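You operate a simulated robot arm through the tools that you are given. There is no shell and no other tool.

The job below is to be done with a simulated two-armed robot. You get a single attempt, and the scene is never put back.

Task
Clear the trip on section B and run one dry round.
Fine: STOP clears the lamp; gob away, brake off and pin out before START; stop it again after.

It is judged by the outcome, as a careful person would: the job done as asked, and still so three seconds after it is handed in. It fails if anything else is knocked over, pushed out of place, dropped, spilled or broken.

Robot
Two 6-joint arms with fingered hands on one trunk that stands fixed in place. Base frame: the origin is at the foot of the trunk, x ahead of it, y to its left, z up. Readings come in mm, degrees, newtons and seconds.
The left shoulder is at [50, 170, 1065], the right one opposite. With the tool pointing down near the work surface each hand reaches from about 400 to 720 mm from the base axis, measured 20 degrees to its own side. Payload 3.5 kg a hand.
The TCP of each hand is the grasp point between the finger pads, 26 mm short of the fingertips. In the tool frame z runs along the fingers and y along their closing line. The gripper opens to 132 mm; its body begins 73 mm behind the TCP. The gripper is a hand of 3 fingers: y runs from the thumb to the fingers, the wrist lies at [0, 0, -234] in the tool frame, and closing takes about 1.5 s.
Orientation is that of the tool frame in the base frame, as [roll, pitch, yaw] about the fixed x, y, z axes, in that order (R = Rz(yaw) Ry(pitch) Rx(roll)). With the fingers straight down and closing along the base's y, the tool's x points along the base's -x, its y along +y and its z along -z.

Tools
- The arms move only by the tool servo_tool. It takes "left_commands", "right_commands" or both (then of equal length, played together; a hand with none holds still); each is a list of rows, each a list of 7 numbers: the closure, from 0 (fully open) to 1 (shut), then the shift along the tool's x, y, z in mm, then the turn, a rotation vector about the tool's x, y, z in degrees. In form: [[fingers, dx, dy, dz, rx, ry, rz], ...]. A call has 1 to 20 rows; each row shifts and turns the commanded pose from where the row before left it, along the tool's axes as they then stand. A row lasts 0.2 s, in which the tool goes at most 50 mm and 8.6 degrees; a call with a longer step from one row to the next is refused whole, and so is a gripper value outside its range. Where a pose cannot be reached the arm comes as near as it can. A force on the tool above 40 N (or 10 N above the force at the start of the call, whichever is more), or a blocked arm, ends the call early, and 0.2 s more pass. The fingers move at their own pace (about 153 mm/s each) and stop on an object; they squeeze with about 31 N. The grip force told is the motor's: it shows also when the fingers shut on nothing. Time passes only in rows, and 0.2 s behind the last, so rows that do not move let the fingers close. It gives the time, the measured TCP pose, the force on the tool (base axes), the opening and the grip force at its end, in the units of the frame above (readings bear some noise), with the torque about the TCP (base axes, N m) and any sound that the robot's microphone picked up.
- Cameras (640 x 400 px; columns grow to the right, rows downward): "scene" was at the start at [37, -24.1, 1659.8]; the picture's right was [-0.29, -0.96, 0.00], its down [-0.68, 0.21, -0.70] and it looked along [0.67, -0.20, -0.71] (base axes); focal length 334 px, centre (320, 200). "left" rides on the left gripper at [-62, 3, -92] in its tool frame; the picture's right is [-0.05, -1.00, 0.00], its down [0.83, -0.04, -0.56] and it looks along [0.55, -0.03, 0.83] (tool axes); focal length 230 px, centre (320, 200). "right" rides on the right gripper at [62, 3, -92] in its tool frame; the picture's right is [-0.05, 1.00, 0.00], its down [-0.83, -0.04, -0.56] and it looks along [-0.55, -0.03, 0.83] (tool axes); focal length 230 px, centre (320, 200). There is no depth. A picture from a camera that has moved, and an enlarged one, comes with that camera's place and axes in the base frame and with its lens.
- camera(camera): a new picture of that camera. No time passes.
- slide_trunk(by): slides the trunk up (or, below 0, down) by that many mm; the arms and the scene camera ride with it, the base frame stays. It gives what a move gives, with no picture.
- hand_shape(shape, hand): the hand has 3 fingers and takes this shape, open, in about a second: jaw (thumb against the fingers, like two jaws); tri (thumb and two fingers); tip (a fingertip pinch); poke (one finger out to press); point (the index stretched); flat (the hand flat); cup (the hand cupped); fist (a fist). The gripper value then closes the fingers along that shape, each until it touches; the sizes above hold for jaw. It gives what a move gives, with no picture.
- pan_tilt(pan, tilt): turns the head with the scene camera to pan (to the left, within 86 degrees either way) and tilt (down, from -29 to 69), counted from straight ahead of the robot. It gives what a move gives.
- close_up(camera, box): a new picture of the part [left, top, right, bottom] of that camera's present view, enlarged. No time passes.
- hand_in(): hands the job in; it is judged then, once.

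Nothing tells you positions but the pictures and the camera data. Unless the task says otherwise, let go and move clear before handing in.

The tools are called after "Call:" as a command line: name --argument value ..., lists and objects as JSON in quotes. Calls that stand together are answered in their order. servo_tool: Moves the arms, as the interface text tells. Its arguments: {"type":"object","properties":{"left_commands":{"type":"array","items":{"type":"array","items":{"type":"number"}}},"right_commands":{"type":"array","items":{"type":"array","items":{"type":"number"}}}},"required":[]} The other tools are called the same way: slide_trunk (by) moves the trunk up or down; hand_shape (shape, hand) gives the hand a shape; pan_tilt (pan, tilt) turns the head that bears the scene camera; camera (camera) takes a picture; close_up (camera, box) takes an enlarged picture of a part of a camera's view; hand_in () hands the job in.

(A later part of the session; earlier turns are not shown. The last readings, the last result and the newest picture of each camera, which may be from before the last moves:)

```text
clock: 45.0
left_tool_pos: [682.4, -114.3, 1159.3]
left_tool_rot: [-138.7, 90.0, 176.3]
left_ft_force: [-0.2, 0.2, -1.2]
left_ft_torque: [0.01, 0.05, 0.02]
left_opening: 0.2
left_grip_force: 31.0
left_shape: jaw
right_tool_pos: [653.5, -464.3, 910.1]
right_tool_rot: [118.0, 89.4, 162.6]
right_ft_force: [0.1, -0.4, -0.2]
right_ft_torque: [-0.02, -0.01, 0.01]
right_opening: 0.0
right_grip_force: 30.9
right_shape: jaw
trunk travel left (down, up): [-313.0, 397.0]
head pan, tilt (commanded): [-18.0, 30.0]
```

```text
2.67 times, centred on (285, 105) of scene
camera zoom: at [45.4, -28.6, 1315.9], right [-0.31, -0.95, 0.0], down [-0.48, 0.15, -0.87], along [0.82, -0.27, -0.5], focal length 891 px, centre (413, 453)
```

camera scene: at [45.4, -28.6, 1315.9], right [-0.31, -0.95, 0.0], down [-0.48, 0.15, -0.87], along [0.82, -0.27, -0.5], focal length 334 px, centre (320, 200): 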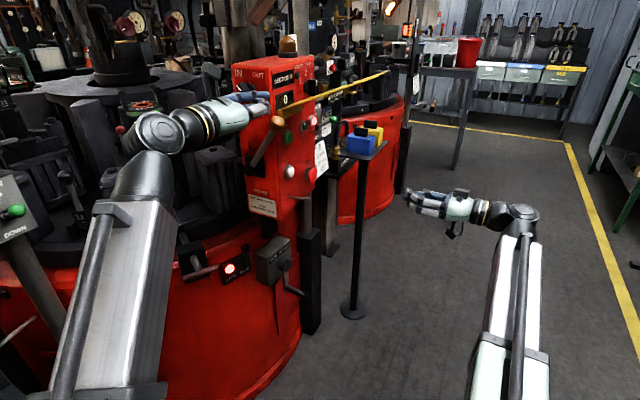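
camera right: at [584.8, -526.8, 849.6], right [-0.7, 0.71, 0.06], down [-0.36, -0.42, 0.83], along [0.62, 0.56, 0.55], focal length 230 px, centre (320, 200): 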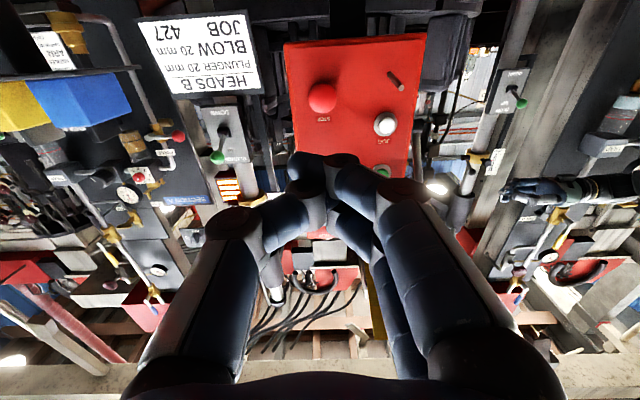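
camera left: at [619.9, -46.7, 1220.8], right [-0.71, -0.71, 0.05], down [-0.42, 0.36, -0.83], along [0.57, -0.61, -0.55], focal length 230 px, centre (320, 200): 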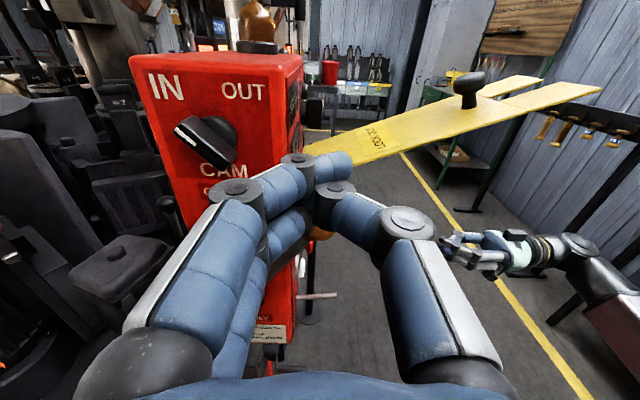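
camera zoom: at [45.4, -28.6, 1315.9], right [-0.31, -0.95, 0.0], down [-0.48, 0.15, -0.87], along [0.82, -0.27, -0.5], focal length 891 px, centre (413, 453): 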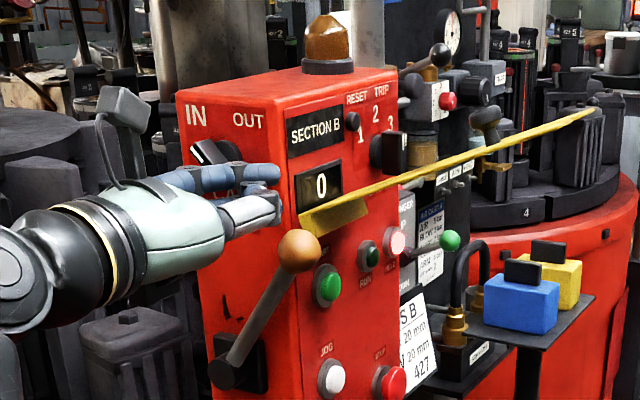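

The CAM knob and flap are clear of the fingers' path. I'll move over the ball and push the lever along its arc in small steps, checking partway.

Call:
servo_tool --left_commands '[[1, 0, 0, 21, 0, 0, 0], [1, 0, 0, 20, 0, 0, 0], [1, 7, 0, 0, 0, 0, 0], [1, 7, 0, 0, 0, 0, 0], [1, 8, -10, 0, 0, 0, 0], [1, 9, -9.3, 0, 0, 0, 0], [1, 9.5, -8.5, 0, 0, 0, 0], [1, 10.3, -7.7, 0, 0, 0, 0], [1, 0, 0, 0, 0, 0, 0]]'

Call:
close_up --camera "scene" --box '[170, 30, 400, 180]'

Call:
camera --camera "left"

```text
clock: 47.0
left_tool_pos: [683.4, -171.2, 1108.7]
left_tool_rot: [32.3, 90.0, -12.9]
left_ft_force: [-6.5, -1.6, 10.7]
left_ft_torque: [-0.02, 0.0, -0.01]
left_opening: 0.0
left_grip_force: 31.2
left_shape: jaw
right_tool_pos: [652.2, -463.4, 911.4]
right_tool_rot: [115.0, 89.5, 159.6]
right_ft_force: [-0.2, -0.2, -0.3]
right_ft_torque: [-0.01, 0.02, -0.01]
right_opening: 0.0
right_grip_force: 30.8
right_shape: jaw
trunk travel left (down, up): [-313.0, 397.0]
head pan, tilt (commanded): [-18.0, 30.0]
```

```text
2.67 times, centred on (285, 105) of scene
camera zoom: at [43.8, -28.7, 1315.9], right [-0.31, -0.95, 0.0], down [-0.47, 0.15, -0.87], along [0.82, -0.27, -0.5], focal length 891 px, centre (413, 453)
```

zoom: 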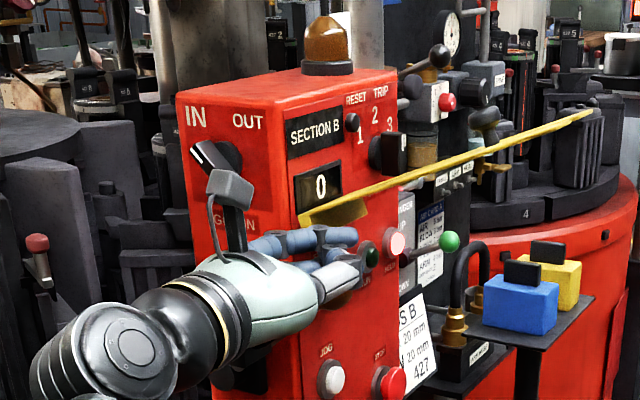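

```text
taken
camera left: at [620.5, -102.7, 1171.4], right [-0.71, -0.7, 0.05], down [-0.42, 0.36, -0.83], along [0.57, -0.61, -0.55], focal length 230 px, centre (320, 200)
```

left: 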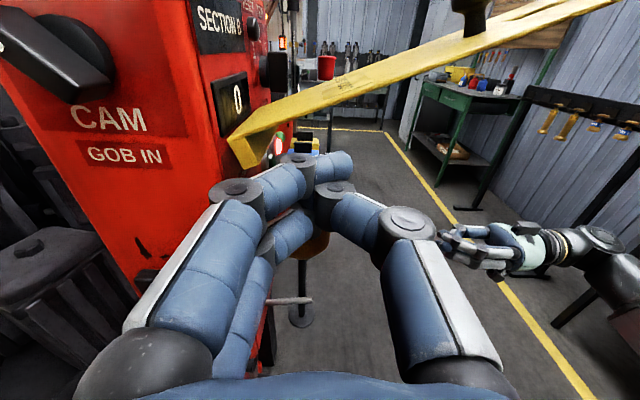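

The lever is swinging forward and down with about 12 N. I'll continue along the arc through horizontal.

Call:
servo_tool --left_commands '[[1, 11, -6.6, 0, 0, 0, 0], [1, 11.4, -5.8, 0, 0, 0, 0], [1, 12, -4.6, 0, 0, 0, 0], [1, 12.2, -3.7, 0, 0, 0, 0], [1, 12.6, -2.5, 0, 0, 0, 0], [1, 12.7, -1.5, 0, 0, 0, 0], [1, 12.8, 0, 0, 0, 0, 0], [1, 12.9, 0.4, 0, 0, 0, 0], [1, 12.7, 2, 0, 0, 0, 0], [1, 12.4, 2.9, 0, 0, 0, 0], [1, 0, 0, 0, 0, 0, 0]]'

Call:
close_up --camera "scene" --box '[170, 50, 400, 200]'

Call:
camera --camera "left"

```text
clock: 49.4
left_tool_pos: [672.3, -182.8, 986.1]
left_tool_rot: [-159.5, 90.0, 155.5]
left_ft_force: [0.3, 0.4, 0.6]
left_ft_torque: [0.01, 0.0, 0.0]
left_opening: 0.0
left_grip_force: 30.9
left_shape: jaw
right_tool_pos: [653.6, -462.8, 911.1]
right_tool_rot: [117.9, 89.3, 162.5]
right_ft_force: [0.2, 0.6, 0.9]
right_ft_torque: [0.0, 0.0, 0.03]
right_opening: 0.2
right_grip_force: 31.4
right_shape: jaw
trunk travel left (down, up): [-313.0, 397.0]
head pan, tilt (commanded): [-18.0, 30.0]
```

```text
2.67 times, centred on (285, 125) of scene
camera zoom: at [45.4, -28.6, 1315.9], right [-0.31, -0.95, 0.0], down [-0.48, 0.15, -0.87], along [0.82, -0.27, -0.5], focal length 891 px, centre (413, 400)
```

zoom: 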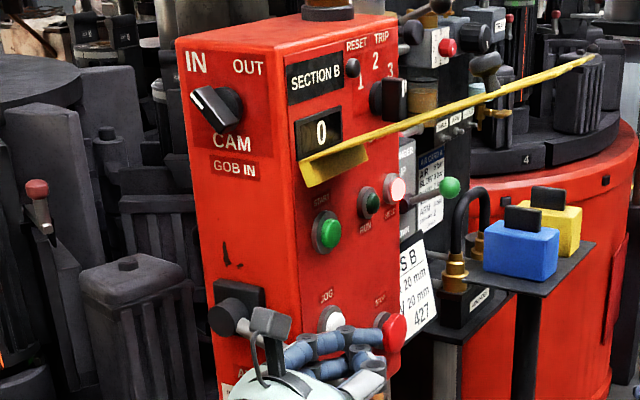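

```text
taken
camera left: at [609.2, -115.6, 1047.1], right [-0.71, -0.71, 0.05], down [-0.42, 0.36, -0.83], along [0.57, -0.61, -0.55], focal length 230 px, centre (320, 200)
```

left: 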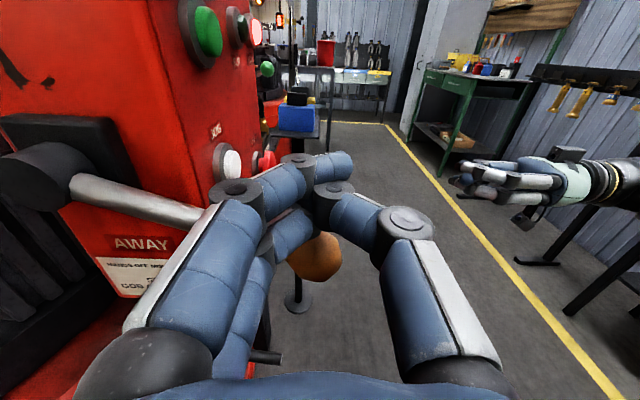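

The lever is now below horizontal (about -20°). I'll continue pushing it down toward AWAY.

Call:
servo_tool --left_commands '[[1, 12.1, 4.2, 0, 0, 0, 0], [1, 11.8, 5, 0, 0, 0, 0], [1, 11.2, 6.3, 0, 0, 0, 0], [1, 10.8, 7, 0, 0, 0, 0], [1, 10, 8, 0, 0, 0, 0], [1, 9.3, 8.8, 0, 0, 0, 0], [1, 0, 0, 0, 0, 0, 0]]'

Call:
camera --camera "left"

Call:
camera --camera "scene"

```text
clock: 50.2
left_tool_pos: [677.4, -176.0, 967.8]
left_tool_rot: [-15.6, 88.9, -60.9]
left_ft_force: [-3.4, -3.2, 14.7]
left_ft_torque: [-0.32, 0.05, -0.05]
left_opening: 0.0
left_grip_force: 30.7
left_shape: jaw
right_tool_pos: [653.0, -463.5, 912.3]
right_tool_rot: [117.8, 89.5, 162.5]
right_ft_force: [0.2, 0.5, 0.0]
right_ft_torque: [0.0, -0.01, -0.05]
right_opening: 0.0
right_grip_force: 31.1
right_shape: jaw
trunk travel left (down, up): [-313.0, 397.0]
head pan, tilt (commanded): [-18.0, 30.0]
stopped in row 3 (left hand): the force on the tool passed its limit at 50 N (the readings are from after the stop); the commanded pose is now the measured one
```

```text
taken
camera left: at [614.6, -106.9, 1026.8], right [-0.71, -0.7, 0.06], down [-0.41, 0.35, -0.84], along [0.57, -0.62, -0.54], focal length 230 px, centre (320, 200)
```

left: 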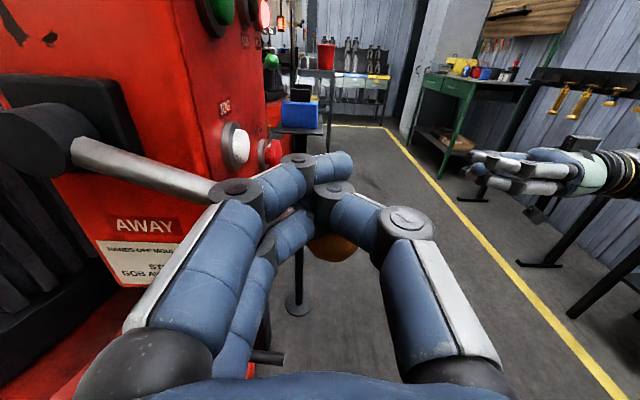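

```text
taken
camera scene: at [43.9, -28.5, 1316.1], right [-0.31, -0.95, 0.0], down [-0.47, 0.15, -0.87], along [0.82, -0.27, -0.5], focal length 334 px, centre (320, 200)
```

scene: 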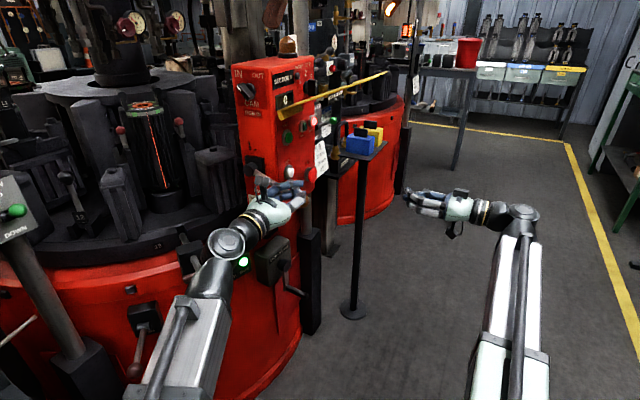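

The lever met its stop and the SAFE lamp is now green, so gob is AWAY. I'll lift off gently and withdraw the left hand.

Call:
servo_tool --left_commands '[[1, -10, 0, 0, 0, 0, 0], [1, -20, 0, 0, 0, 0, 0], [1, 0, 0, -30, 0, 0, 0], [1, 0, 0, -35, 0, 0, 0], [1, 0, 0, -35, 0, 0, 0], [1, 0, 0, -35, 0, 0, 0], [1, 0, 0, 0, 0, 0, 0]]'

Call:
camera --camera "left"

Call:
camera --camera "scene"

Call:
close_up --camera "scene" --box '[180, 50, 340, 180]'

```text
clock: 51.8
left_tool_pos: [595.3, -81.2, 998.0]
left_tool_rot: [-21.0, 89.2, -66.0]
left_ft_force: [-0.1, 0.5, -0.9]
left_ft_torque: [0.01, -0.01, 0.01]
left_opening: 0.0
left_grip_force: 31.2
left_shape: jaw
left hand out of reach, approached as far as the arm can: row 6
right_tool_pos: [654.2, -462.4, 911.7]
right_tool_rot: [118.2, 89.4, 162.8]
right_ft_force: [-0.1, -0.2, -0.6]
right_ft_torque: [0.01, -0.02, 0.0]
right_opening: 0.0
right_grip_force: 31.2
right_shape: jaw
trunk travel left (down, up): [-313.0, 397.0]
head pan, tilt (commanded): [-18.0, 30.0]
```

```text
taken
camera left: at [531.8, -12.5, 1057.9], right [-0.71, -0.7, 0.06], down [-0.42, 0.35, -0.84], along [0.57, -0.62, -0.54], focal length 230 px, centre (320, 200)
```

left: 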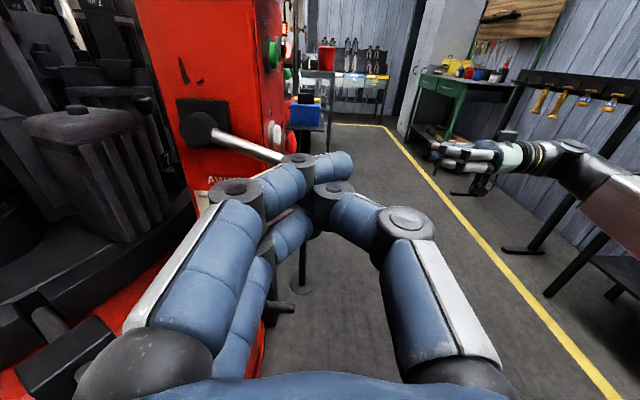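

```text
taken
camera scene: at [45.4, -28.6, 1315.9], right [-0.31, -0.95, 0.0], down [-0.48, 0.15, -0.87], along [0.82, -0.27, -0.5], focal length 334 px, centre (320, 200)
```

scene: 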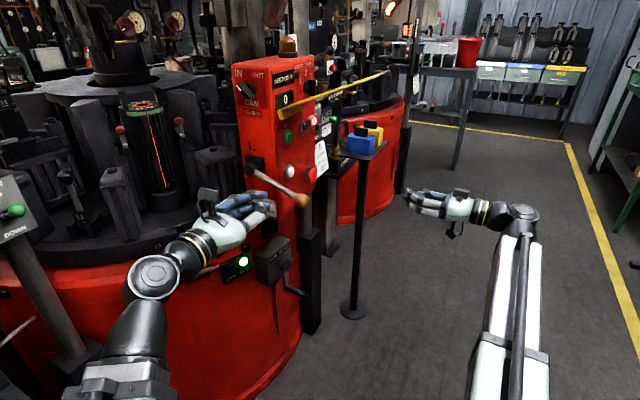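

```text
3.08 times, centred on (260, 115) of scene
camera zoom: at [45.4, -28.6, 1315.9], right [-0.31, -0.95, 0.0], down [-0.48, 0.15, -0.87], along [0.82, -0.27, -0.5], focal length 1028 px, centre (505, 462)
```

zoom: 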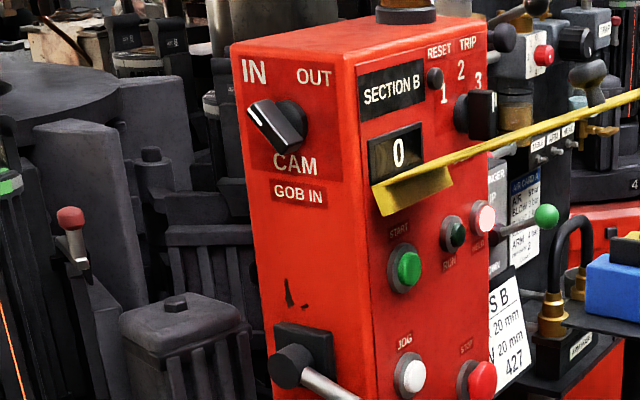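

Gob is AWAY and SAFE is lit. Now the brake: I'll zoom on it from the lowered head camera.

Call:
close_up --camera "scene" --box '[100, 280, 190, 385]'

Call:
close_up --camera "scene" --box '[190, 220, 310, 310]'

```text
3.81 times, centred on (145, 332) of scene
camera zoom: at [45.4, -28.6, 1315.9], right [-0.31, -0.95, 0.0], down [-0.48, 0.15, -0.87], along [0.82, -0.27, -0.5], focal length 1273 px, centre (987, -305)
```

zoom: 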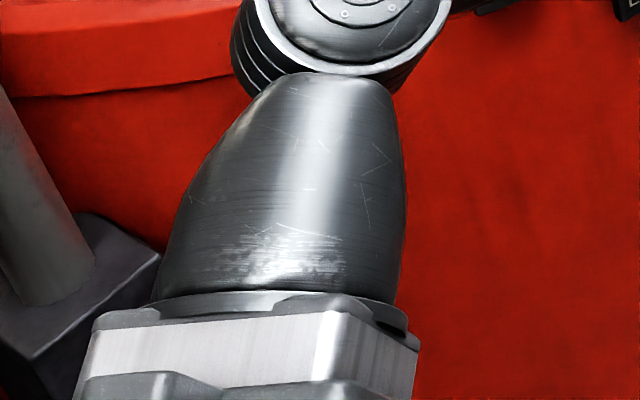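

```text
4.44 times, centred on (250, 265) of scene
camera zoom: at [45.4, -28.6, 1315.9], right [-0.31, -0.95, 0.0], down [-0.48, 0.15, -0.87], along [0.82, -0.27, -0.5], focal length 1485 px, centre (631, -89)
```

zoom: 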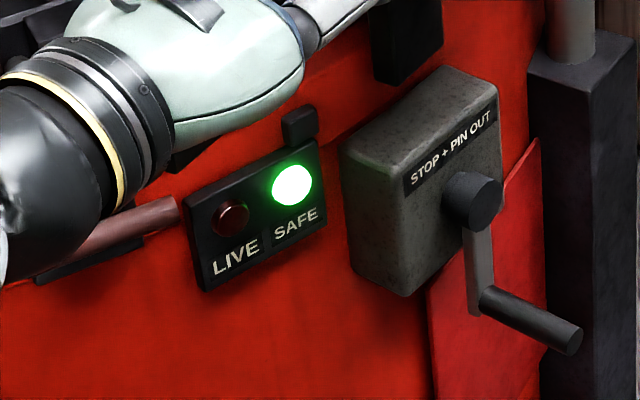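

Brake is hidden behind the left arm now. I'll lower the trunk a further 120 mm, which suits both the LOCK pin and the brake, and swing the left hand round for a look.

Call:
slide_trunk --by -120

Call:
servo_tool --left_commands '[[0, 0, 0, 0, -8, 0, 0], [0, 0, 0, 0, -8, 0, 0], [0, 0, 0, 0, -8, 0, 0], [0, 0, 0, 0, -8, 0, 0], [0, 0, 0, 0, -8, 0, 0], [0, 0, 0, 0, -8, 0, 0], [0, 0, 0, 0, 0, 0, 0]]'

Call:
camera --camera "left"

Call:
camera --camera "scene"

```text
clock: 53.3
left_tool_pos: [594.7, -81.4, 877.3]
left_tool_rot: [-21.2, 89.3, -66.4]
left_ft_force: [-0.2, -0.7, -0.5]
left_ft_torque: [-0.02, 0.0, -0.02]
left_opening: 0.0
left_grip_force: 30.5
left_shape: jaw
right_tool_pos: [654.2, -463.1, 791.1]
right_tool_rot: [118.0, 89.3, 162.7]
right_ft_force: [-0.2, 0.5, -0.9]
right_ft_torque: [0.02, 0.0, 0.01]
right_opening: 0.0
right_grip_force: 30.8
right_shape: jaw
trunk travel left (down, up): [-193.0, 517.0]
head pan, tilt (commanded): [-18.0, 30.0]
```

```text
clock: 54.9
left_tool_pos: [611.3, -87.9, 885.7]
left_tool_rot: [-69.9, 89.2, -66.9]
left_ft_force: [0.2, -0.3, -0.4]
left_ft_torque: [-0.01, 0.0, 0.02]
left_opening: 132.1
left_grip_force: 0.1
left_shape: jaw
left hand out of reach, approached as far as the arm can: row 1, 2
right_tool_pos: [654.8, -464.2, 790.9]
right_tool_rot: [117.8, 89.4, 162.3]
right_ft_force: [0.8, -0.7, -0.7]
right_ft_torque: [0.02, 0.0, -0.01]
right_opening: 0.0
right_grip_force: 31.7
right_shape: jaw
trunk travel left (down, up): [-193.0, 517.0]
head pan, tilt (commanded): [-18.0, 30.0]
```

```text
taken
camera left: at [519.2, -88.2, 946.6], right [0.05, -1.0, 0.06], down [-0.55, -0.08, -0.83], along [0.83, 0.01, -0.55], focal length 230 px, centre (320, 200)
```

left: 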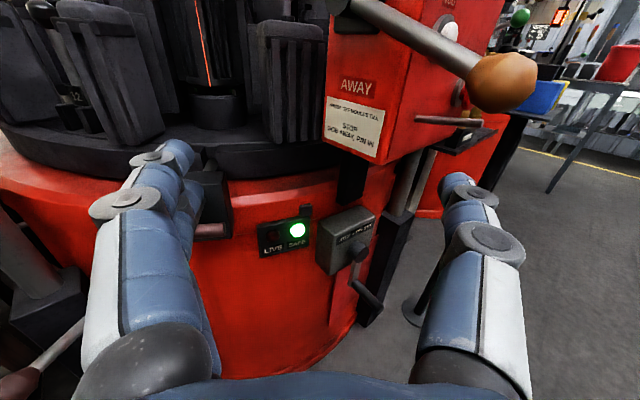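

```text
taken
camera scene: at [45.4, -28.6, 1195.9], right [-0.31, -0.95, 0.0], down [-0.48, 0.15, -0.87], along [0.82, -0.27, -0.5], focal length 334 px, centre (320, 200)
```

scene: 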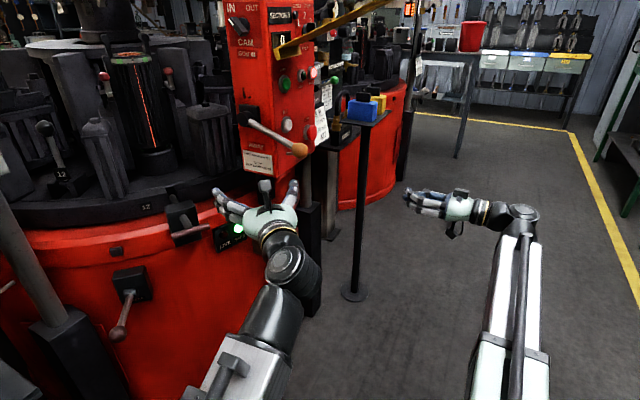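

Now the brake lever is unobstructed in the scene view; zooming.

Call:
close_up --camera "scene" --box '[80, 230, 190, 360]'

Call:
close_up --camera "scene" --box '[110, 255, 160, 295]'

Call:
close_up --camera "scene" --box '[150, 190, 260, 270]'

Call:
close_up --camera "left" --box '[0, 280, 100, 400]'

```text
3.08 times, centred on (135, 295) of scene
camera zoom: at [45.4, -28.6, 1195.9], right [-0.31, -0.95, 0.0], down [-0.48, 0.15, -0.87], along [0.82, -0.27, -0.5], focal length 1028 px, centre (889, -92)
```

zoom: 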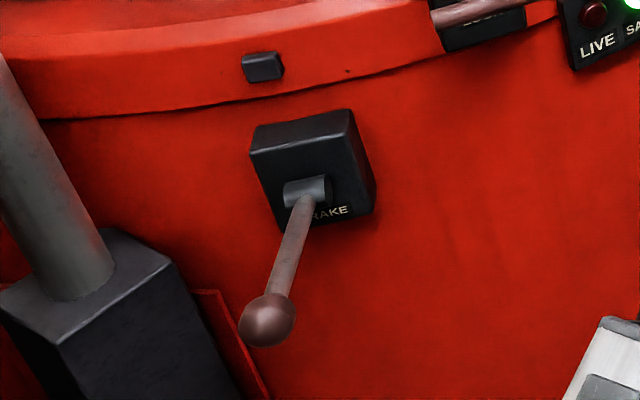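

```text
10.00 times, centred on (135, 275) of scene
camera zoom: at [45.4, -28.6, 1195.9], right [-0.31, -0.95, 0.0], down [-0.48, 0.15, -0.87], along [0.82, -0.27, -0.5], focal length 3342 px, centre (2170, -550)
```

zoom: 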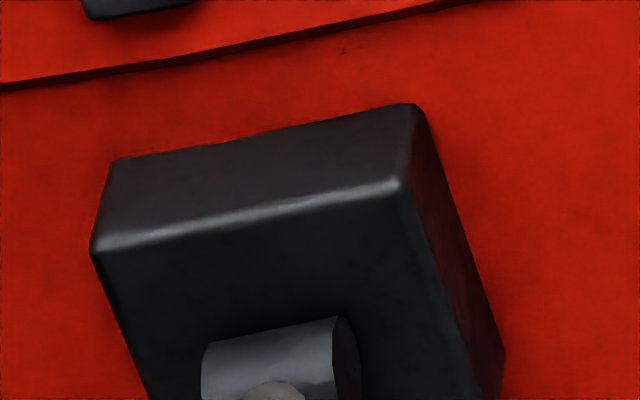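

```text
5.00 times, centred on (205, 230) of scene
camera zoom: at [45.4, -28.6, 1195.9], right [-0.31, -0.95, 0.0], down [-0.48, 0.15, -0.87], along [0.82, -0.27, -0.5], focal length 1671 px, centre (895, 50)
```

zoom: 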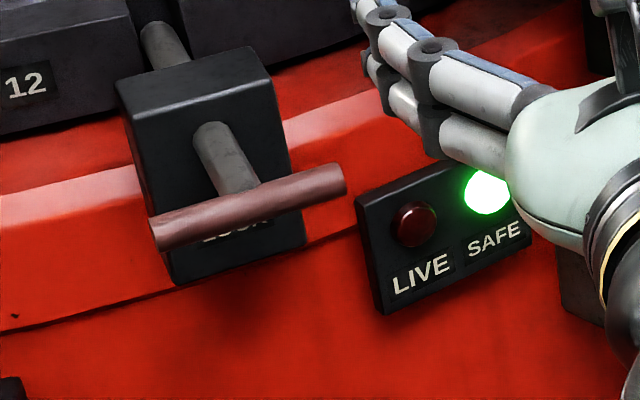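

```text
3.33 times, centred on (50, 340) of left
camera zoom: at [519.2, -88.2, 946.6], right [0.05, -1.0, 0.06], down [-0.55, -0.08, -0.83], along [0.83, 0.01, -0.55], focal length 767 px, centre (1220, -267)
```

zoom: 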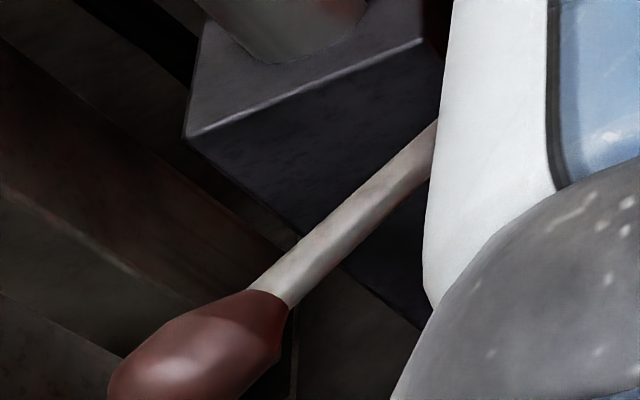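

The brake lever pivots up/down and sits about 10° above horizontal, with no ON/OFF marks. I'll look at the neighbouring sections for a comparison before touching it.

Call:
pan_tilt --pan -40 --tilt 20

Call:
camera --camera "scene"

Call:
pan_tilt --pan 55 --tilt 25

Call:
camera --camera "scene"

Call:
pan_tilt --pan 10 --tilt 15

Call:
camera --camera "scene"

```text
clock: 55.7
left_tool_pos: [611.6, -87.9, 886.0]
left_tool_rot: [-69.4, 89.2, -66.6]
left_ft_force: [-0.3, 0.5, -0.5]
left_ft_torque: [0.05, 0.01, -0.01]
left_opening: 131.9
left_grip_force: 0.0
left_shape: jaw
right_tool_pos: [653.5, -463.0, 791.3]
right_tool_rot: [118.0, 89.4, 162.5]
right_ft_force: [0.5, -0.7, 0.4]
right_ft_torque: [-0.01, -0.01, 0.0]
right_opening: 0.0
right_grip_force: 31.2
right_shape: jaw
trunk travel left (down, up): [-193.0, 517.0]
head pan, tilt (commanded): [-40.0, 20.0]
```

```text
taken
camera scene: at [30.8, -60.5, 1211.9], right [-0.64, -0.77, 0.0], down [-0.26, 0.22, -0.94], along [0.72, -0.6, -0.34], focal length 334 px, centre (320, 200)
```

scene: 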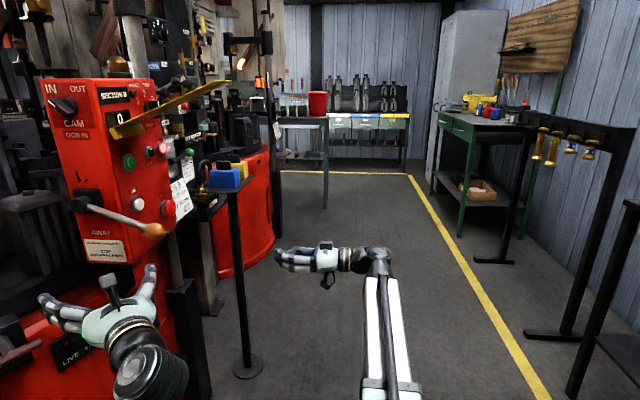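

```text
clock: 57.4
left_tool_pos: [612.4, -87.5, 886.1]
left_tool_rot: [-69.4, 89.2, -66.6]
left_ft_force: [0.6, 0.2, 0.1]
left_ft_torque: [0.03, 0.02, -0.01]
left_opening: 131.9
left_grip_force: 0.1
left_shape: jaw
right_tool_pos: [654.3, -462.8, 790.7]
right_tool_rot: [117.9, 89.4, 162.6]
right_ft_force: [0.8, 0.3, 0.3]
right_ft_torque: [-0.01, 0.03, 0.01]
right_opening: 0.0
right_grip_force: 30.8
right_shape: jaw
trunk travel left (down, up): [-193.0, 517.0]
head pan, tilt (commanded): [55.0, 25.0]
```

```text
taken
camera scene: at [12.3, 74.8, 1203.8], right [0.82, -0.57, 0.0], down [-0.24, -0.35, -0.91], along [0.52, 0.74, -0.42], focal length 334 px, centre (320, 200)
```

scene: 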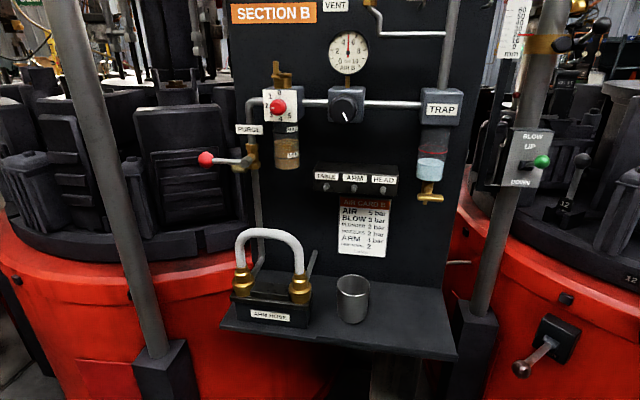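

```text
clock: 58.5
left_tool_pos: [612.1, -86.9, 886.8]
left_tool_rot: [-69.5, 89.2, -66.5]
left_ft_force: [0.4, 0.5, 0.4]
left_ft_torque: [0.02, 0.01, 0.01]
left_opening: 132.0
left_grip_force: 0.1
left_shape: jaw
right_tool_pos: [653.5, -463.9, 791.3]
right_tool_rot: [118.0, 89.3, 162.5]
right_ft_force: [-0.4, -0.3, 0.4]
right_ft_torque: [0.0, -0.02, 0.0]
right_opening: 0.0
right_grip_force: 31.0
right_shape: jaw
trunk travel left (down, up): [-193.0, 517.0]
head pan, tilt (commanded): [10.0, 15.0]
```

```text
taken
camera scene: at [51.4, 15.6, 1220.0], right [0.17, -0.98, 0.0], down [-0.26, -0.05, -0.97], along [0.95, 0.17, -0.26], focal length 334 px, centre (320, 200)
```

scene: 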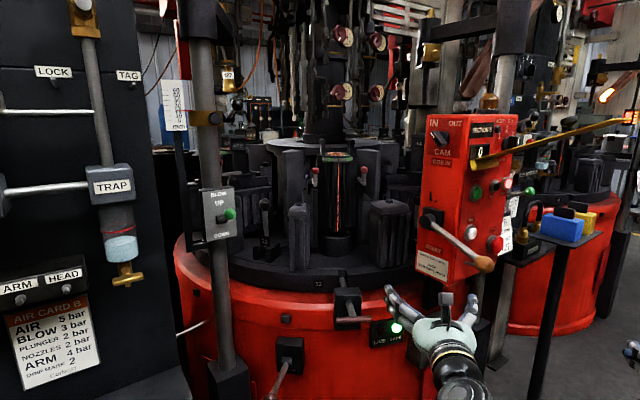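

No help there, so I'll feel it out gently: I'll turn the left hand to point down and bring it, open, over the brake lever's ball so that I can grip it and test which way it moves.

Call:
servo_tool --left_commands '[[0, 0, 0, 0, 0, 8.2, 0], [0, 0, 0, 0, 0, 8.2, 0], [0, 0, 0, 0, 0, 8.2, 0], [0, 0, 0, 0, 0, 8.2, 0], [0, 0, 0, 0, 0, 8.2, 0], [0, 0, 0, 0, 0, 8.2, 0], [0, 0, 0, 0, 0, 8.2, 0], [0, 0, 0, 0, 0, 8.2, 0], [0, 0, 0, 0, 0, 8.2, 0], [0, 0, 0, 0, 0, 8.2, 0], [0, 0, 0, 0, 0, 8, 0], [0, 0, 0, 0, 0, 0, 0]]'

Call:
pan_tilt --pan 10 --tilt 45

Call:
camera --camera "scene"

```text
clock: 61.1
left_tool_pos: [607.7, -84.4, 864.3]
left_tool_rot: [-178.9, 9.2, -177.0]
left_ft_force: [0.8, -0.2, -0.1]
left_ft_torque: [0.03, 0.05, -0.03]
left_opening: 131.8
left_grip_force: 0.0
left_shape: jaw
left hand out of reach, approached as far as the arm can: row 10, 11
right_tool_pos: [654.0, -463.2, 790.5]
right_tool_rot: [118.2, 89.4, 162.7]
right_ft_force: [-0.3, 0.0, 0.4]
right_ft_torque: [-0.02, 0.01, 0.0]
right_opening: 0.0
right_grip_force: 31.2
right_shape: jaw
trunk travel left (down, up): [-193.0, 517.0]
head pan, tilt (commanded): [10.0, 15.0]
```

```text
clock: 62.1
left_tool_pos: [607.5, -83.9, 865.3]
left_tool_rot: [-178.8, 9.1, -176.9]
left_ft_force: [-0.2, 0.3, 0.2]
left_ft_torque: [0.02, 0.03, 0.02]
left_opening: 131.8
left_grip_force: 0.1
left_shape: jaw
right_tool_pos: [654.0, -463.6, 791.6]
right_tool_rot: [118.0, 89.5, 162.6]
right_ft_force: [1.0, -0.1, -0.2]
right_ft_torque: [-0.01, 0.01, 0.0]
right_opening: 0.1
right_grip_force: 31.2
right_shape: jaw
trunk travel left (down, up): [-193.0, 517.0]
head pan, tilt (commanded): [10.0, 45.0]
```

```text
taken
camera scene: at [39.5, 13.5, 1173.3], right [0.17, -0.98, 0.0], down [-0.7, -0.12, -0.71], along [0.7, 0.12, -0.71], focal length 334 px, centre (320, 200)
```

scene: 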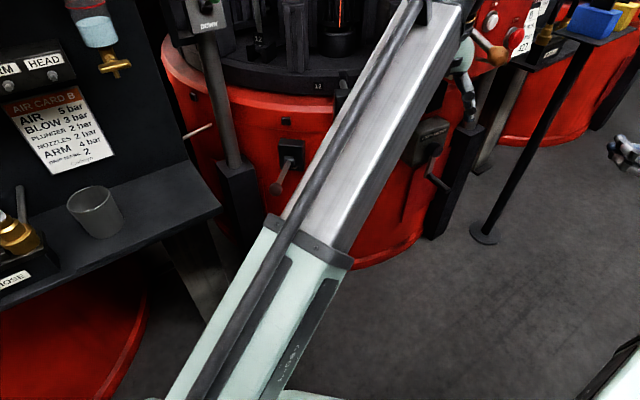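

The left boom is clear of the shelf. I'll slide the hand sideways over the brake ball, staying high above the LOCK handle.

Call:
servo_tool --left_commands '[[0, 0, 43, 0, 0, 0, 0], [0, 0, 43, 0, 0, 0, 0], [0, 0, 43, 0, 0, 0, 0], [0, 0, 43, 0, 0, 0, 0], [0, 0, 43, 0, 0, 0, 0], [0, 0, 43, 0, 0, 0, 0], [0, 0, 47, 0, 0, 0, 0], [0, 0, 0, 40, 0, 4, 0], [0, 0, 0, 40, 0, 4, 0], [0, 0, 0, 30, 0, 0, 0], [0, 0, 0, 0, 0, 0, 0]]'

Call:
camera --camera "left"

Call:
camera --camera "scene"

```text
clock: 64.5
left_tool_pos: [616.8, 217.3, 728.5]
left_tool_rot: [-178.9, 1.0, -177.2]
left_ft_force: [0.3, -0.4, -0.4]
left_ft_torque: [-0.02, 0.01, 0.01]
left_opening: 132.2
left_grip_force: 0.0
left_shape: jaw
left hand out of reach, approached as far as the arm can: row 1, 2, 3, 4, 6, 8
right_tool_pos: [653.5, -462.4, 790.9]
right_tool_rot: [118.2, 89.3, 162.8]
right_ft_force: [0.2, 0.6, 0.3]
right_ft_torque: [0.0, -0.01, -0.02]
right_opening: 0.0
right_grip_force: 30.6
right_shape: jaw
trunk travel left (down, up): [-193.0, 517.0]
head pan, tilt (commanded): [10.0, 45.0]
```

```text
taken
camera left: at [677.7, 224.8, 821.5], right [0.1, -0.99, 0.02], down [-0.84, -0.07, 0.54], along [-0.54, -0.07, -0.84], focal length 230 px, centre (320, 200)
```

left: 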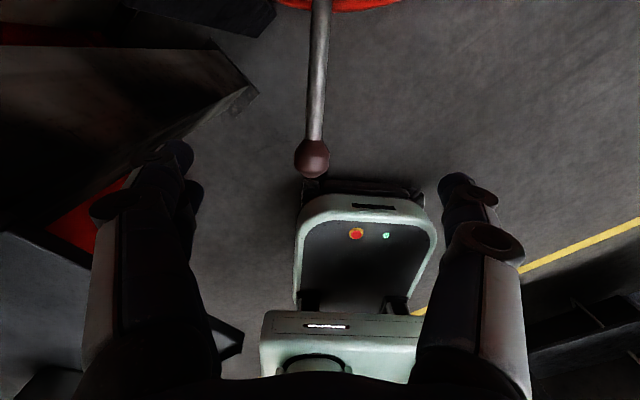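

```text
taken
camera scene: at [39.5, 13.5, 1173.2], right [0.17, -0.98, 0.0], down [-0.7, -0.12, -0.71], along [0.7, 0.12, -0.71], focal length 334 px, centre (320, 200)
```

scene: 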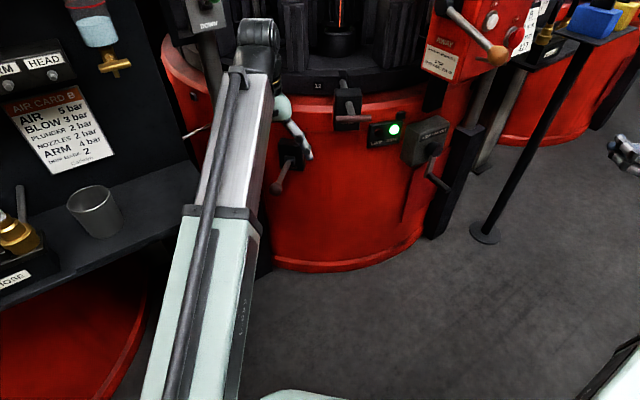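

The ball and lever sit centrally between the open fingers. I'll descend around the ball and close gently.

Call:
servo_tool --left_commands '[[0, 5.7, 1, 35, 0, 0, 0], [0, 5.7, 1, 35, 0, 0, 0], [0, 5.7, 1, 35, 0, 0, 0], [0, 0, 0, 0, 0, 0, 0]]'

Call:
camera --camera "left"

Call:
close_up --camera "scene" --box '[220, 90, 380, 250]'

```text
clock: 65.5
left_tool_pos: [601.9, 218.1, 623.5]
left_tool_rot: [-178.9, 1.2, -177.2]
left_ft_force: [-0.7, 0.5, 1.6]
left_ft_torque: [-0.01, 0.0, -0.01]
left_opening: 131.9
left_grip_force: 0.0
left_shape: jaw
right_tool_pos: [653.5, -463.0, 791.7]
right_tool_rot: [118.2, 89.4, 162.8]
right_ft_force: [-0.5, 0.6, -0.4]
right_ft_torque: [0.0, -0.05, 0.01]
right_opening: 0.2
right_grip_force: 31.4
right_shape: jaw
trunk travel left (down, up): [-193.0, 517.0]
head pan, tilt (commanded): [10.0, 45.0]
```

```text
taken
camera left: at [661.1, 225.5, 715.8], right [0.1, -0.99, 0.02], down [-0.84, -0.07, 0.54], along [-0.53, -0.07, -0.84], focal length 230 px, centre (320, 200)
```

left: 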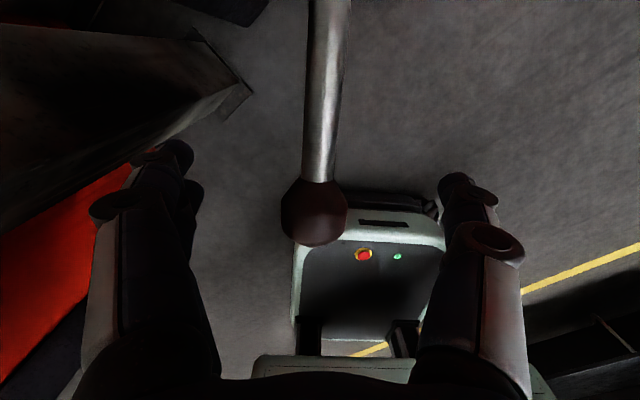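

```text
2.50 times, centred on (300, 170) of scene
camera zoom: at [39.5, 13.5, 1173.3], right [0.17, -0.98, 0.0], down [-0.7, -0.12, -0.71], along [0.7, 0.12, -0.71], focal length 836 px, centre (370, 275)
```

zoom: 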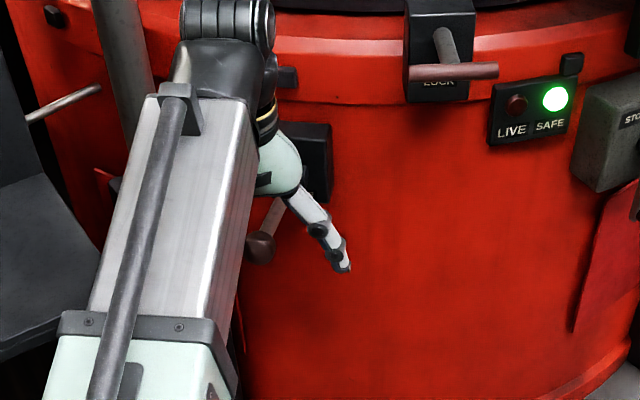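

The ball is centred between the fingers. Closing on it now.

Call:
servo_tool --left_commands '[[1, 2, 0, -2, 0, 0, 0], [1, 0, 0, 0, 0, 0, 0], [1, 0, 0, 0, 0, 0, 0], [1, 0, 0, 0, 0, 0, 0], [1, 0, 0, 0, 0, 0, 0], [1, 0, 0, 0, 0, 0, 0], [1, 0, 0, 0, 0, 0, 0]]'

Call:
camera --camera "left"

```text
clock: 67.1
left_tool_pos: [601.1, 217.6, 624.1]
left_tool_rot: [-178.8, 1.1, -177.2]
left_ft_force: [2.0, -4.8, -8.2]
left_ft_torque: [-0.07, 0.0, 0.11]
left_opening: 3.1
left_grip_force: 31.1
left_shape: jaw
right_tool_pos: [654.4, -464.3, 789.4]
right_tool_rot: [118.9, 89.4, 163.3]
right_ft_force: [0.4, 0.3, 0.3]
right_ft_torque: [-0.01, 0.02, -0.02]
right_opening: 0.1
right_grip_force: 31.0
right_shape: jaw
trunk travel left (down, up): [-193.0, 517.0]
head pan, tilt (commanded): [10.0, 45.0]
```

```text
taken
camera left: at [659.8, 224.9, 717.5], right [0.1, -0.99, 0.02], down [-0.84, -0.07, 0.54], along [-0.54, -0.07, -0.84], focal length 230 px, centre (320, 200)
```

left: 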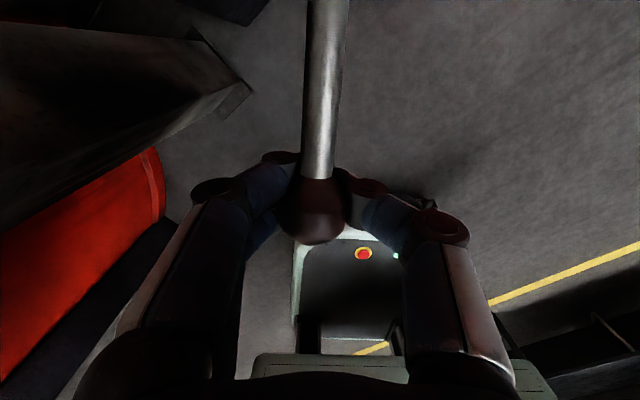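

The fingers have closed round the underside of the ball, so it's caged. I'll first test gently upward by 20 mm and watch the force.

Call:
servo_tool --left_commands '[[1, -0.7, 0, -4, 0, 0, 0], [1, -0.7, 0, -4, 0, 0, 0], [1, -0.8, 0, -4, 0, 0, 0], [1, -0.8, 0, -4, 0, 0, 0], [1, -0.9, 0, -4, 0, 0, 0]]'

Call:
camera --camera "left"

```text
clock: 68.3
left_tool_pos: [604.4, 217.9, 644.9]
left_tool_rot: [-178.9, 1.0, -177.2]
left_ft_force: [3.9, -6.2, -10.0]
left_ft_torque: [-0.05, 0.1, 0.13]
left_opening: 2.5
left_grip_force: 31.6
left_shape: jaw
right_tool_pos: [653.2, -464.0, 789.1]
right_tool_rot: [118.9, 89.4, 163.5]
right_ft_force: [0.3, 0.3, -0.5]
right_ft_torque: [-0.02, 0.05, -0.02]
right_opening: 0.1
right_grip_force: 30.7
right_shape: jaw
trunk travel left (down, up): [-193.0, 517.0]
head pan, tilt (commanded): [10.0, 45.0]
```

```text
taken
camera left: at [664.2, 225.1, 738.2], right [0.1, -0.99, 0.02], down [-0.84, -0.07, 0.54], along [-0.54, -0.07, -0.84], focal length 230 px, centre (320, 200)
```

left: 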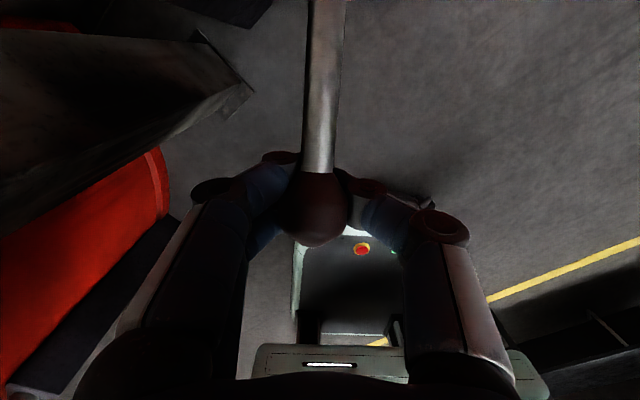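

It moves up smoothly at about 10 N, so the other position lies upward. I'll continue along its arc in small steps.

Call:
servo_tool --left_commands '[[1, -4.4, 0, -11.4, 0, 0, 0], [1, -5.4, 0, -11, 0, 0, 0], [1, -6.3, 0, -10.5, 0, 0, 0], [1, -7.2, 0, -9.8, 0, 0, 0], [1, 0, 0, 0, 0, 0, 0]]'

Call:
camera --camera "left"

Call:
close_up --camera "scene" --box '[220, 50, 420, 210]'

```text
clock: 69.5
left_tool_pos: [626.7, 217.5, 687.4]
left_tool_rot: [-179.0, 1.1, -177.2]
left_ft_force: [8.3, -11.1, -10.3]
left_ft_torque: [0.01, 0.19, 0.04]
left_opening: 1.1
left_grip_force: 31.3
left_shape: jaw
right_tool_pos: [655.1, -464.2, 790.1]
right_tool_rot: [117.7, 89.3, 162.3]
right_ft_force: [-0.3, -1.0, -0.4]
right_ft_torque: [0.0, -0.02, 0.02]
right_opening: 0.1
right_grip_force: 31.4
right_shape: jaw
trunk travel left (down, up): [-193.0, 517.0]
head pan, tilt (commanded): [10.0, 45.0]
```

```text
taken
camera left: at [686.1, 226.5, 780.7], right [0.1, -0.99, 0.02], down [-0.84, -0.07, 0.54], along [-0.54, -0.07, -0.84], focal length 230 px, centre (320, 200)
```

left: 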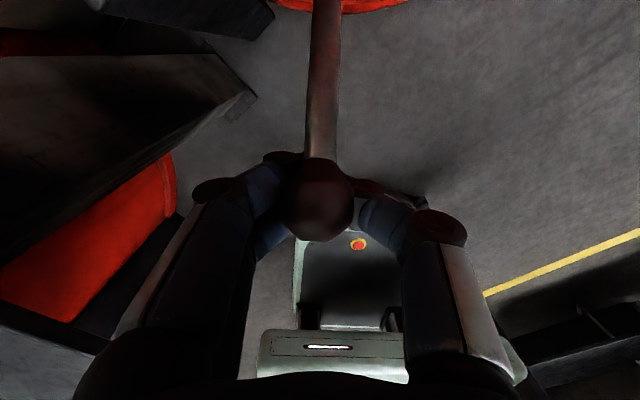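

```text
2.50 times, centred on (320, 130) of scene
camera zoom: at [40.7, 13.0, 1173.2], right [0.17, -0.98, 0.0], down [-0.7, -0.12, -0.71], along [0.7, 0.12, -0.71], focal length 836 px, centre (320, 375)
```

zoom: 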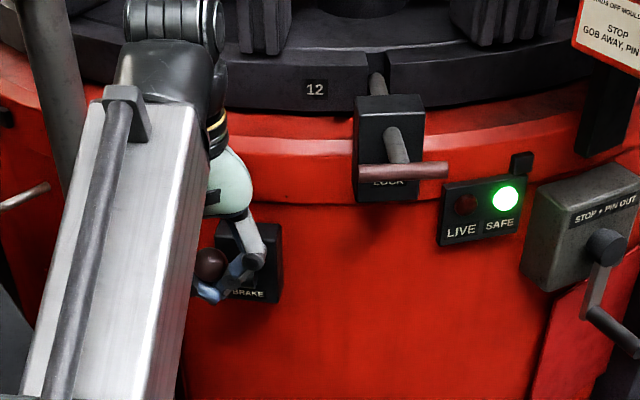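

The lever is now around 38° and still moving freely. Continuing upward.

Call:
servo_tool --left_commands '[[1, -8, 0, -9.2, 0, 0, 0], [1, -8.8, 0, -8.5, 0, 0, 0], [1, -9.5, 0, -7.7, 0, 0, 0], [1, -10.2, 0, -6.8, 0, 0, 0], [1, 0, 0, 0, 0, 0, 0]]'

Call:
camera --camera "left"

Call:
close_up --camera "scene" --box '[220, 50, 420, 210]'

```text
clock: 70.7
left_tool_pos: [662.7, 221.6, 722.0]
left_tool_rot: [-178.9, 1.1, -177.2]
left_ft_force: [0.0, 0.5, 0.0]
left_ft_torque: [0.04, -0.01, 0.02]
left_opening: 0.0
left_grip_force: 30.9
left_shape: jaw
right_tool_pos: [653.9, -462.7, 790.8]
right_tool_rot: [118.0, 89.4, 162.7]
right_ft_force: [-0.2, 1.1, 0.3]
right_ft_torque: [0.01, 0.02, 0.01]
right_opening: 0.0
right_grip_force: 31.2
right_shape: jaw
trunk travel left (down, up): [-193.0, 517.0]
head pan, tilt (commanded): [10.0, 45.0]
```

```text
taken
camera left: at [721.7, 229.7, 815.7], right [0.1, -0.99, 0.02], down [-0.84, -0.07, 0.54], along [-0.53, -0.07, -0.84], focal length 230 px, centre (320, 200)
```

left: 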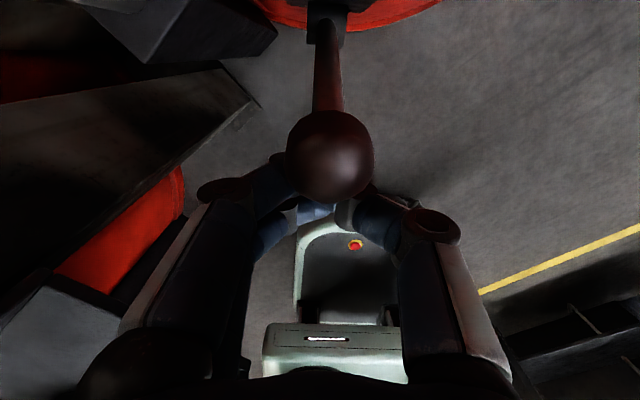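

```text
2.50 times, centred on (320, 130) of scene
camera zoom: at [39.5, 13.6, 1173.3], right [0.17, -0.98, 0.0], down [-0.7, -0.12, -0.71], along [0.7, 0.12, -0.71], focal length 836 px, centre (320, 375)
```

zoom: 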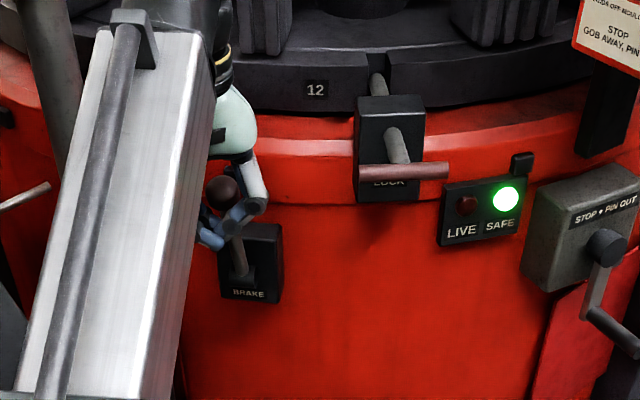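

The ball slipped forward out of the grip with the lever near 70°. I'll nudge it on with the closed fingers to see whether it's at its stop.

Call:
servo_tool --left_commands '[[1, -4, 0, 0, 0, 0, 0], [1, -4, 0, 0, 0, 0, 0], [1, -4, 0, 0, 0, 0, 0], [1, -4, 0, 0, 0, 0, 0], [1, 0, 0, 0, 0, 0, 0]]'

Call:
camera --camera "left"

Call:
close_up --camera "scene" --box '[260, 90, 360, 180]'

```text
clock: 71.9
left_tool_pos: [675.1, 222.4, 722.0]
left_tool_rot: [-178.9, 0.9, -177.2]
left_ft_force: [-24.1, -2.7, -2.8]
left_ft_torque: [0.06, 0.18, -0.05]
left_opening: 0.0
left_grip_force: 31.3
left_shape: jaw
right_tool_pos: [653.1, -462.6, 791.9]
right_tool_rot: [115.6, 89.6, 160.4]
right_ft_force: [0.6, 0.5, -0.4]
right_ft_torque: [-0.01, -0.01, 0.02]
right_opening: 0.0
right_grip_force: 30.9
right_shape: jaw
trunk travel left (down, up): [-193.0, 517.0]
head pan, tilt (commanded): [10.0, 45.0]
```

```text
taken
camera left: at [735.0, 230.3, 815.3], right [0.1, -0.99, 0.02], down [-0.84, -0.07, 0.54], along [-0.54, -0.07, -0.84], focal length 230 px, centre (320, 200)
```

left: 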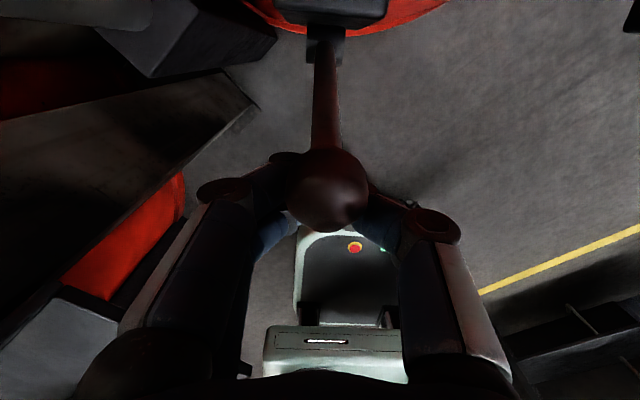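

```text
4.44 times, centred on (310, 135) of scene
camera zoom: at [38.0, 13.4, 1173.2], right [0.17, -0.98, 0.0], down [-0.7, -0.12, -0.71], along [0.7, 0.12, -0.71], focal length 1485 px, centre (364, 489)
```

zoom: 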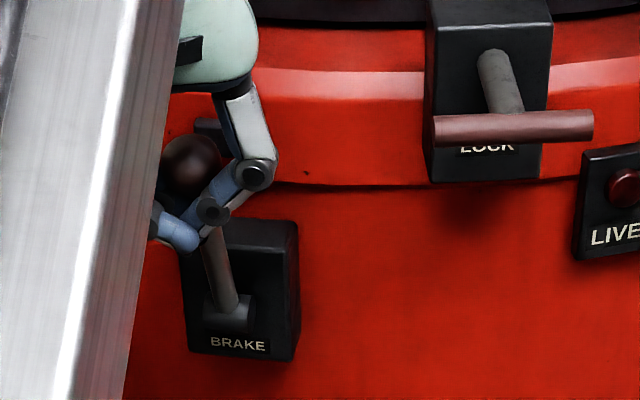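

It holds against 24 N, so that is its upper stop. I'll back the left hand away from the lever and check that it stays there and what the lamps show.

Call:
servo_tool --left_commands '[[1, 10, 0, 0, 0, 0, 0], [1, 20, 0, 0, 0, 0, 0], [1, 30, 0, 0, 0, 0, 0], [0.5, 0, 0, -40, 0, 0, 0], [0.5, 0, 0, -40, 0, 0, 0], [0.5, 0, 0, -40, 0, 0, 0], [0.5, 0, 0, 0, 0, 0, 0]]'

Call:
camera --camera "left"

Call:
pan_tilt --pan -5 --tilt 32

Call:
camera --camera "scene"

```text
clock: 73.5
left_tool_pos: [646.7, 224.3, 782.5]
left_tool_rot: [-178.9, 2.5, -177.2]
left_ft_force: [0.6, 0.3, 1.1]
left_ft_torque: [-0.03, 0.0, 0.01]
left_opening: 65.2
left_grip_force: 0.1
left_shape: jaw
left hand out of reach, approached as far as the arm can: row 5, 6
right_tool_pos: [654.3, -462.8, 790.2]
right_tool_rot: [118.1, 89.3, 162.7]
right_ft_force: [1.0, 0.4, 0.2]
right_ft_torque: [0.02, -0.03, 0.0]
right_opening: 0.2
right_grip_force: 30.9
right_shape: jaw
trunk travel left (down, up): [-193.0, 517.0]
head pan, tilt (commanded): [10.0, 45.0]
```

```text
taken
camera left: at [703.7, 231.7, 877.7], right [0.1, -0.99, 0.02], down [-0.85, -0.07, 0.52], along [-0.51, -0.07, -0.85], focal length 230 px, centre (320, 200)
```

left: 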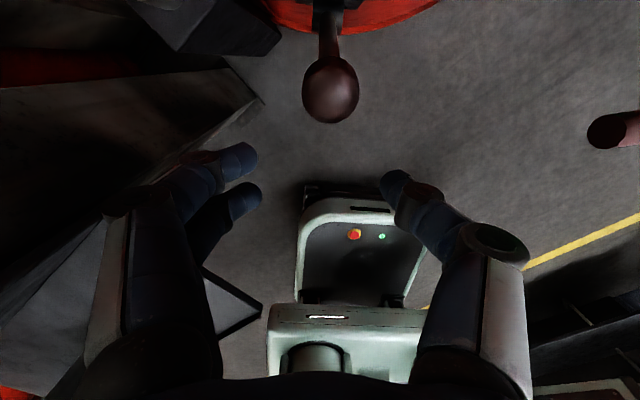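

```text
clock: 74.3
left_tool_pos: [647.3, 223.4, 781.9]
left_tool_rot: [-178.9, 2.5, -177.3]
left_ft_force: [0.4, 0.8, -0.2]
left_ft_torque: [0.01, -0.02, 0.02]
left_opening: 65.2
left_grip_force: 0.0
left_shape: jaw
right_tool_pos: [655.4, -462.9, 791.4]
right_tool_rot: [118.1, 89.4, 162.7]
right_ft_force: [-0.8, -0.2, 0.3]
right_ft_torque: [-0.04, 0.01, 0.01]
right_opening: 0.1
right_grip_force: 30.5
right_shape: jaw
trunk travel left (down, up): [-193.0, 517.0]
head pan, tilt (commanded): [-5.0, 32.0]
```

```text
taken
camera scene: at [48.6, -8.4, 1192.7], right [-0.09, -1.0, 0.0], down [-0.53, 0.05, -0.85], along [0.84, -0.07, -0.53], focal length 334 px, centre (320, 200)
```

scene: 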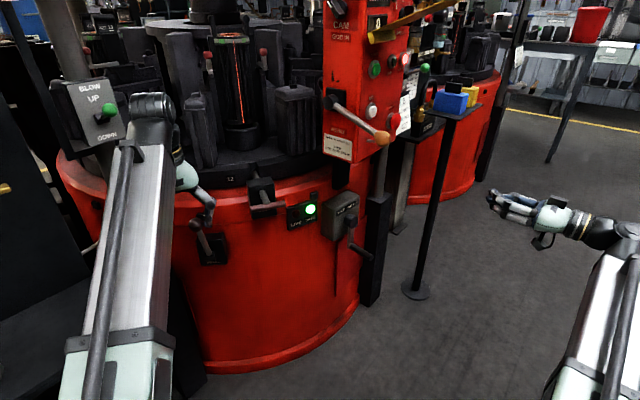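

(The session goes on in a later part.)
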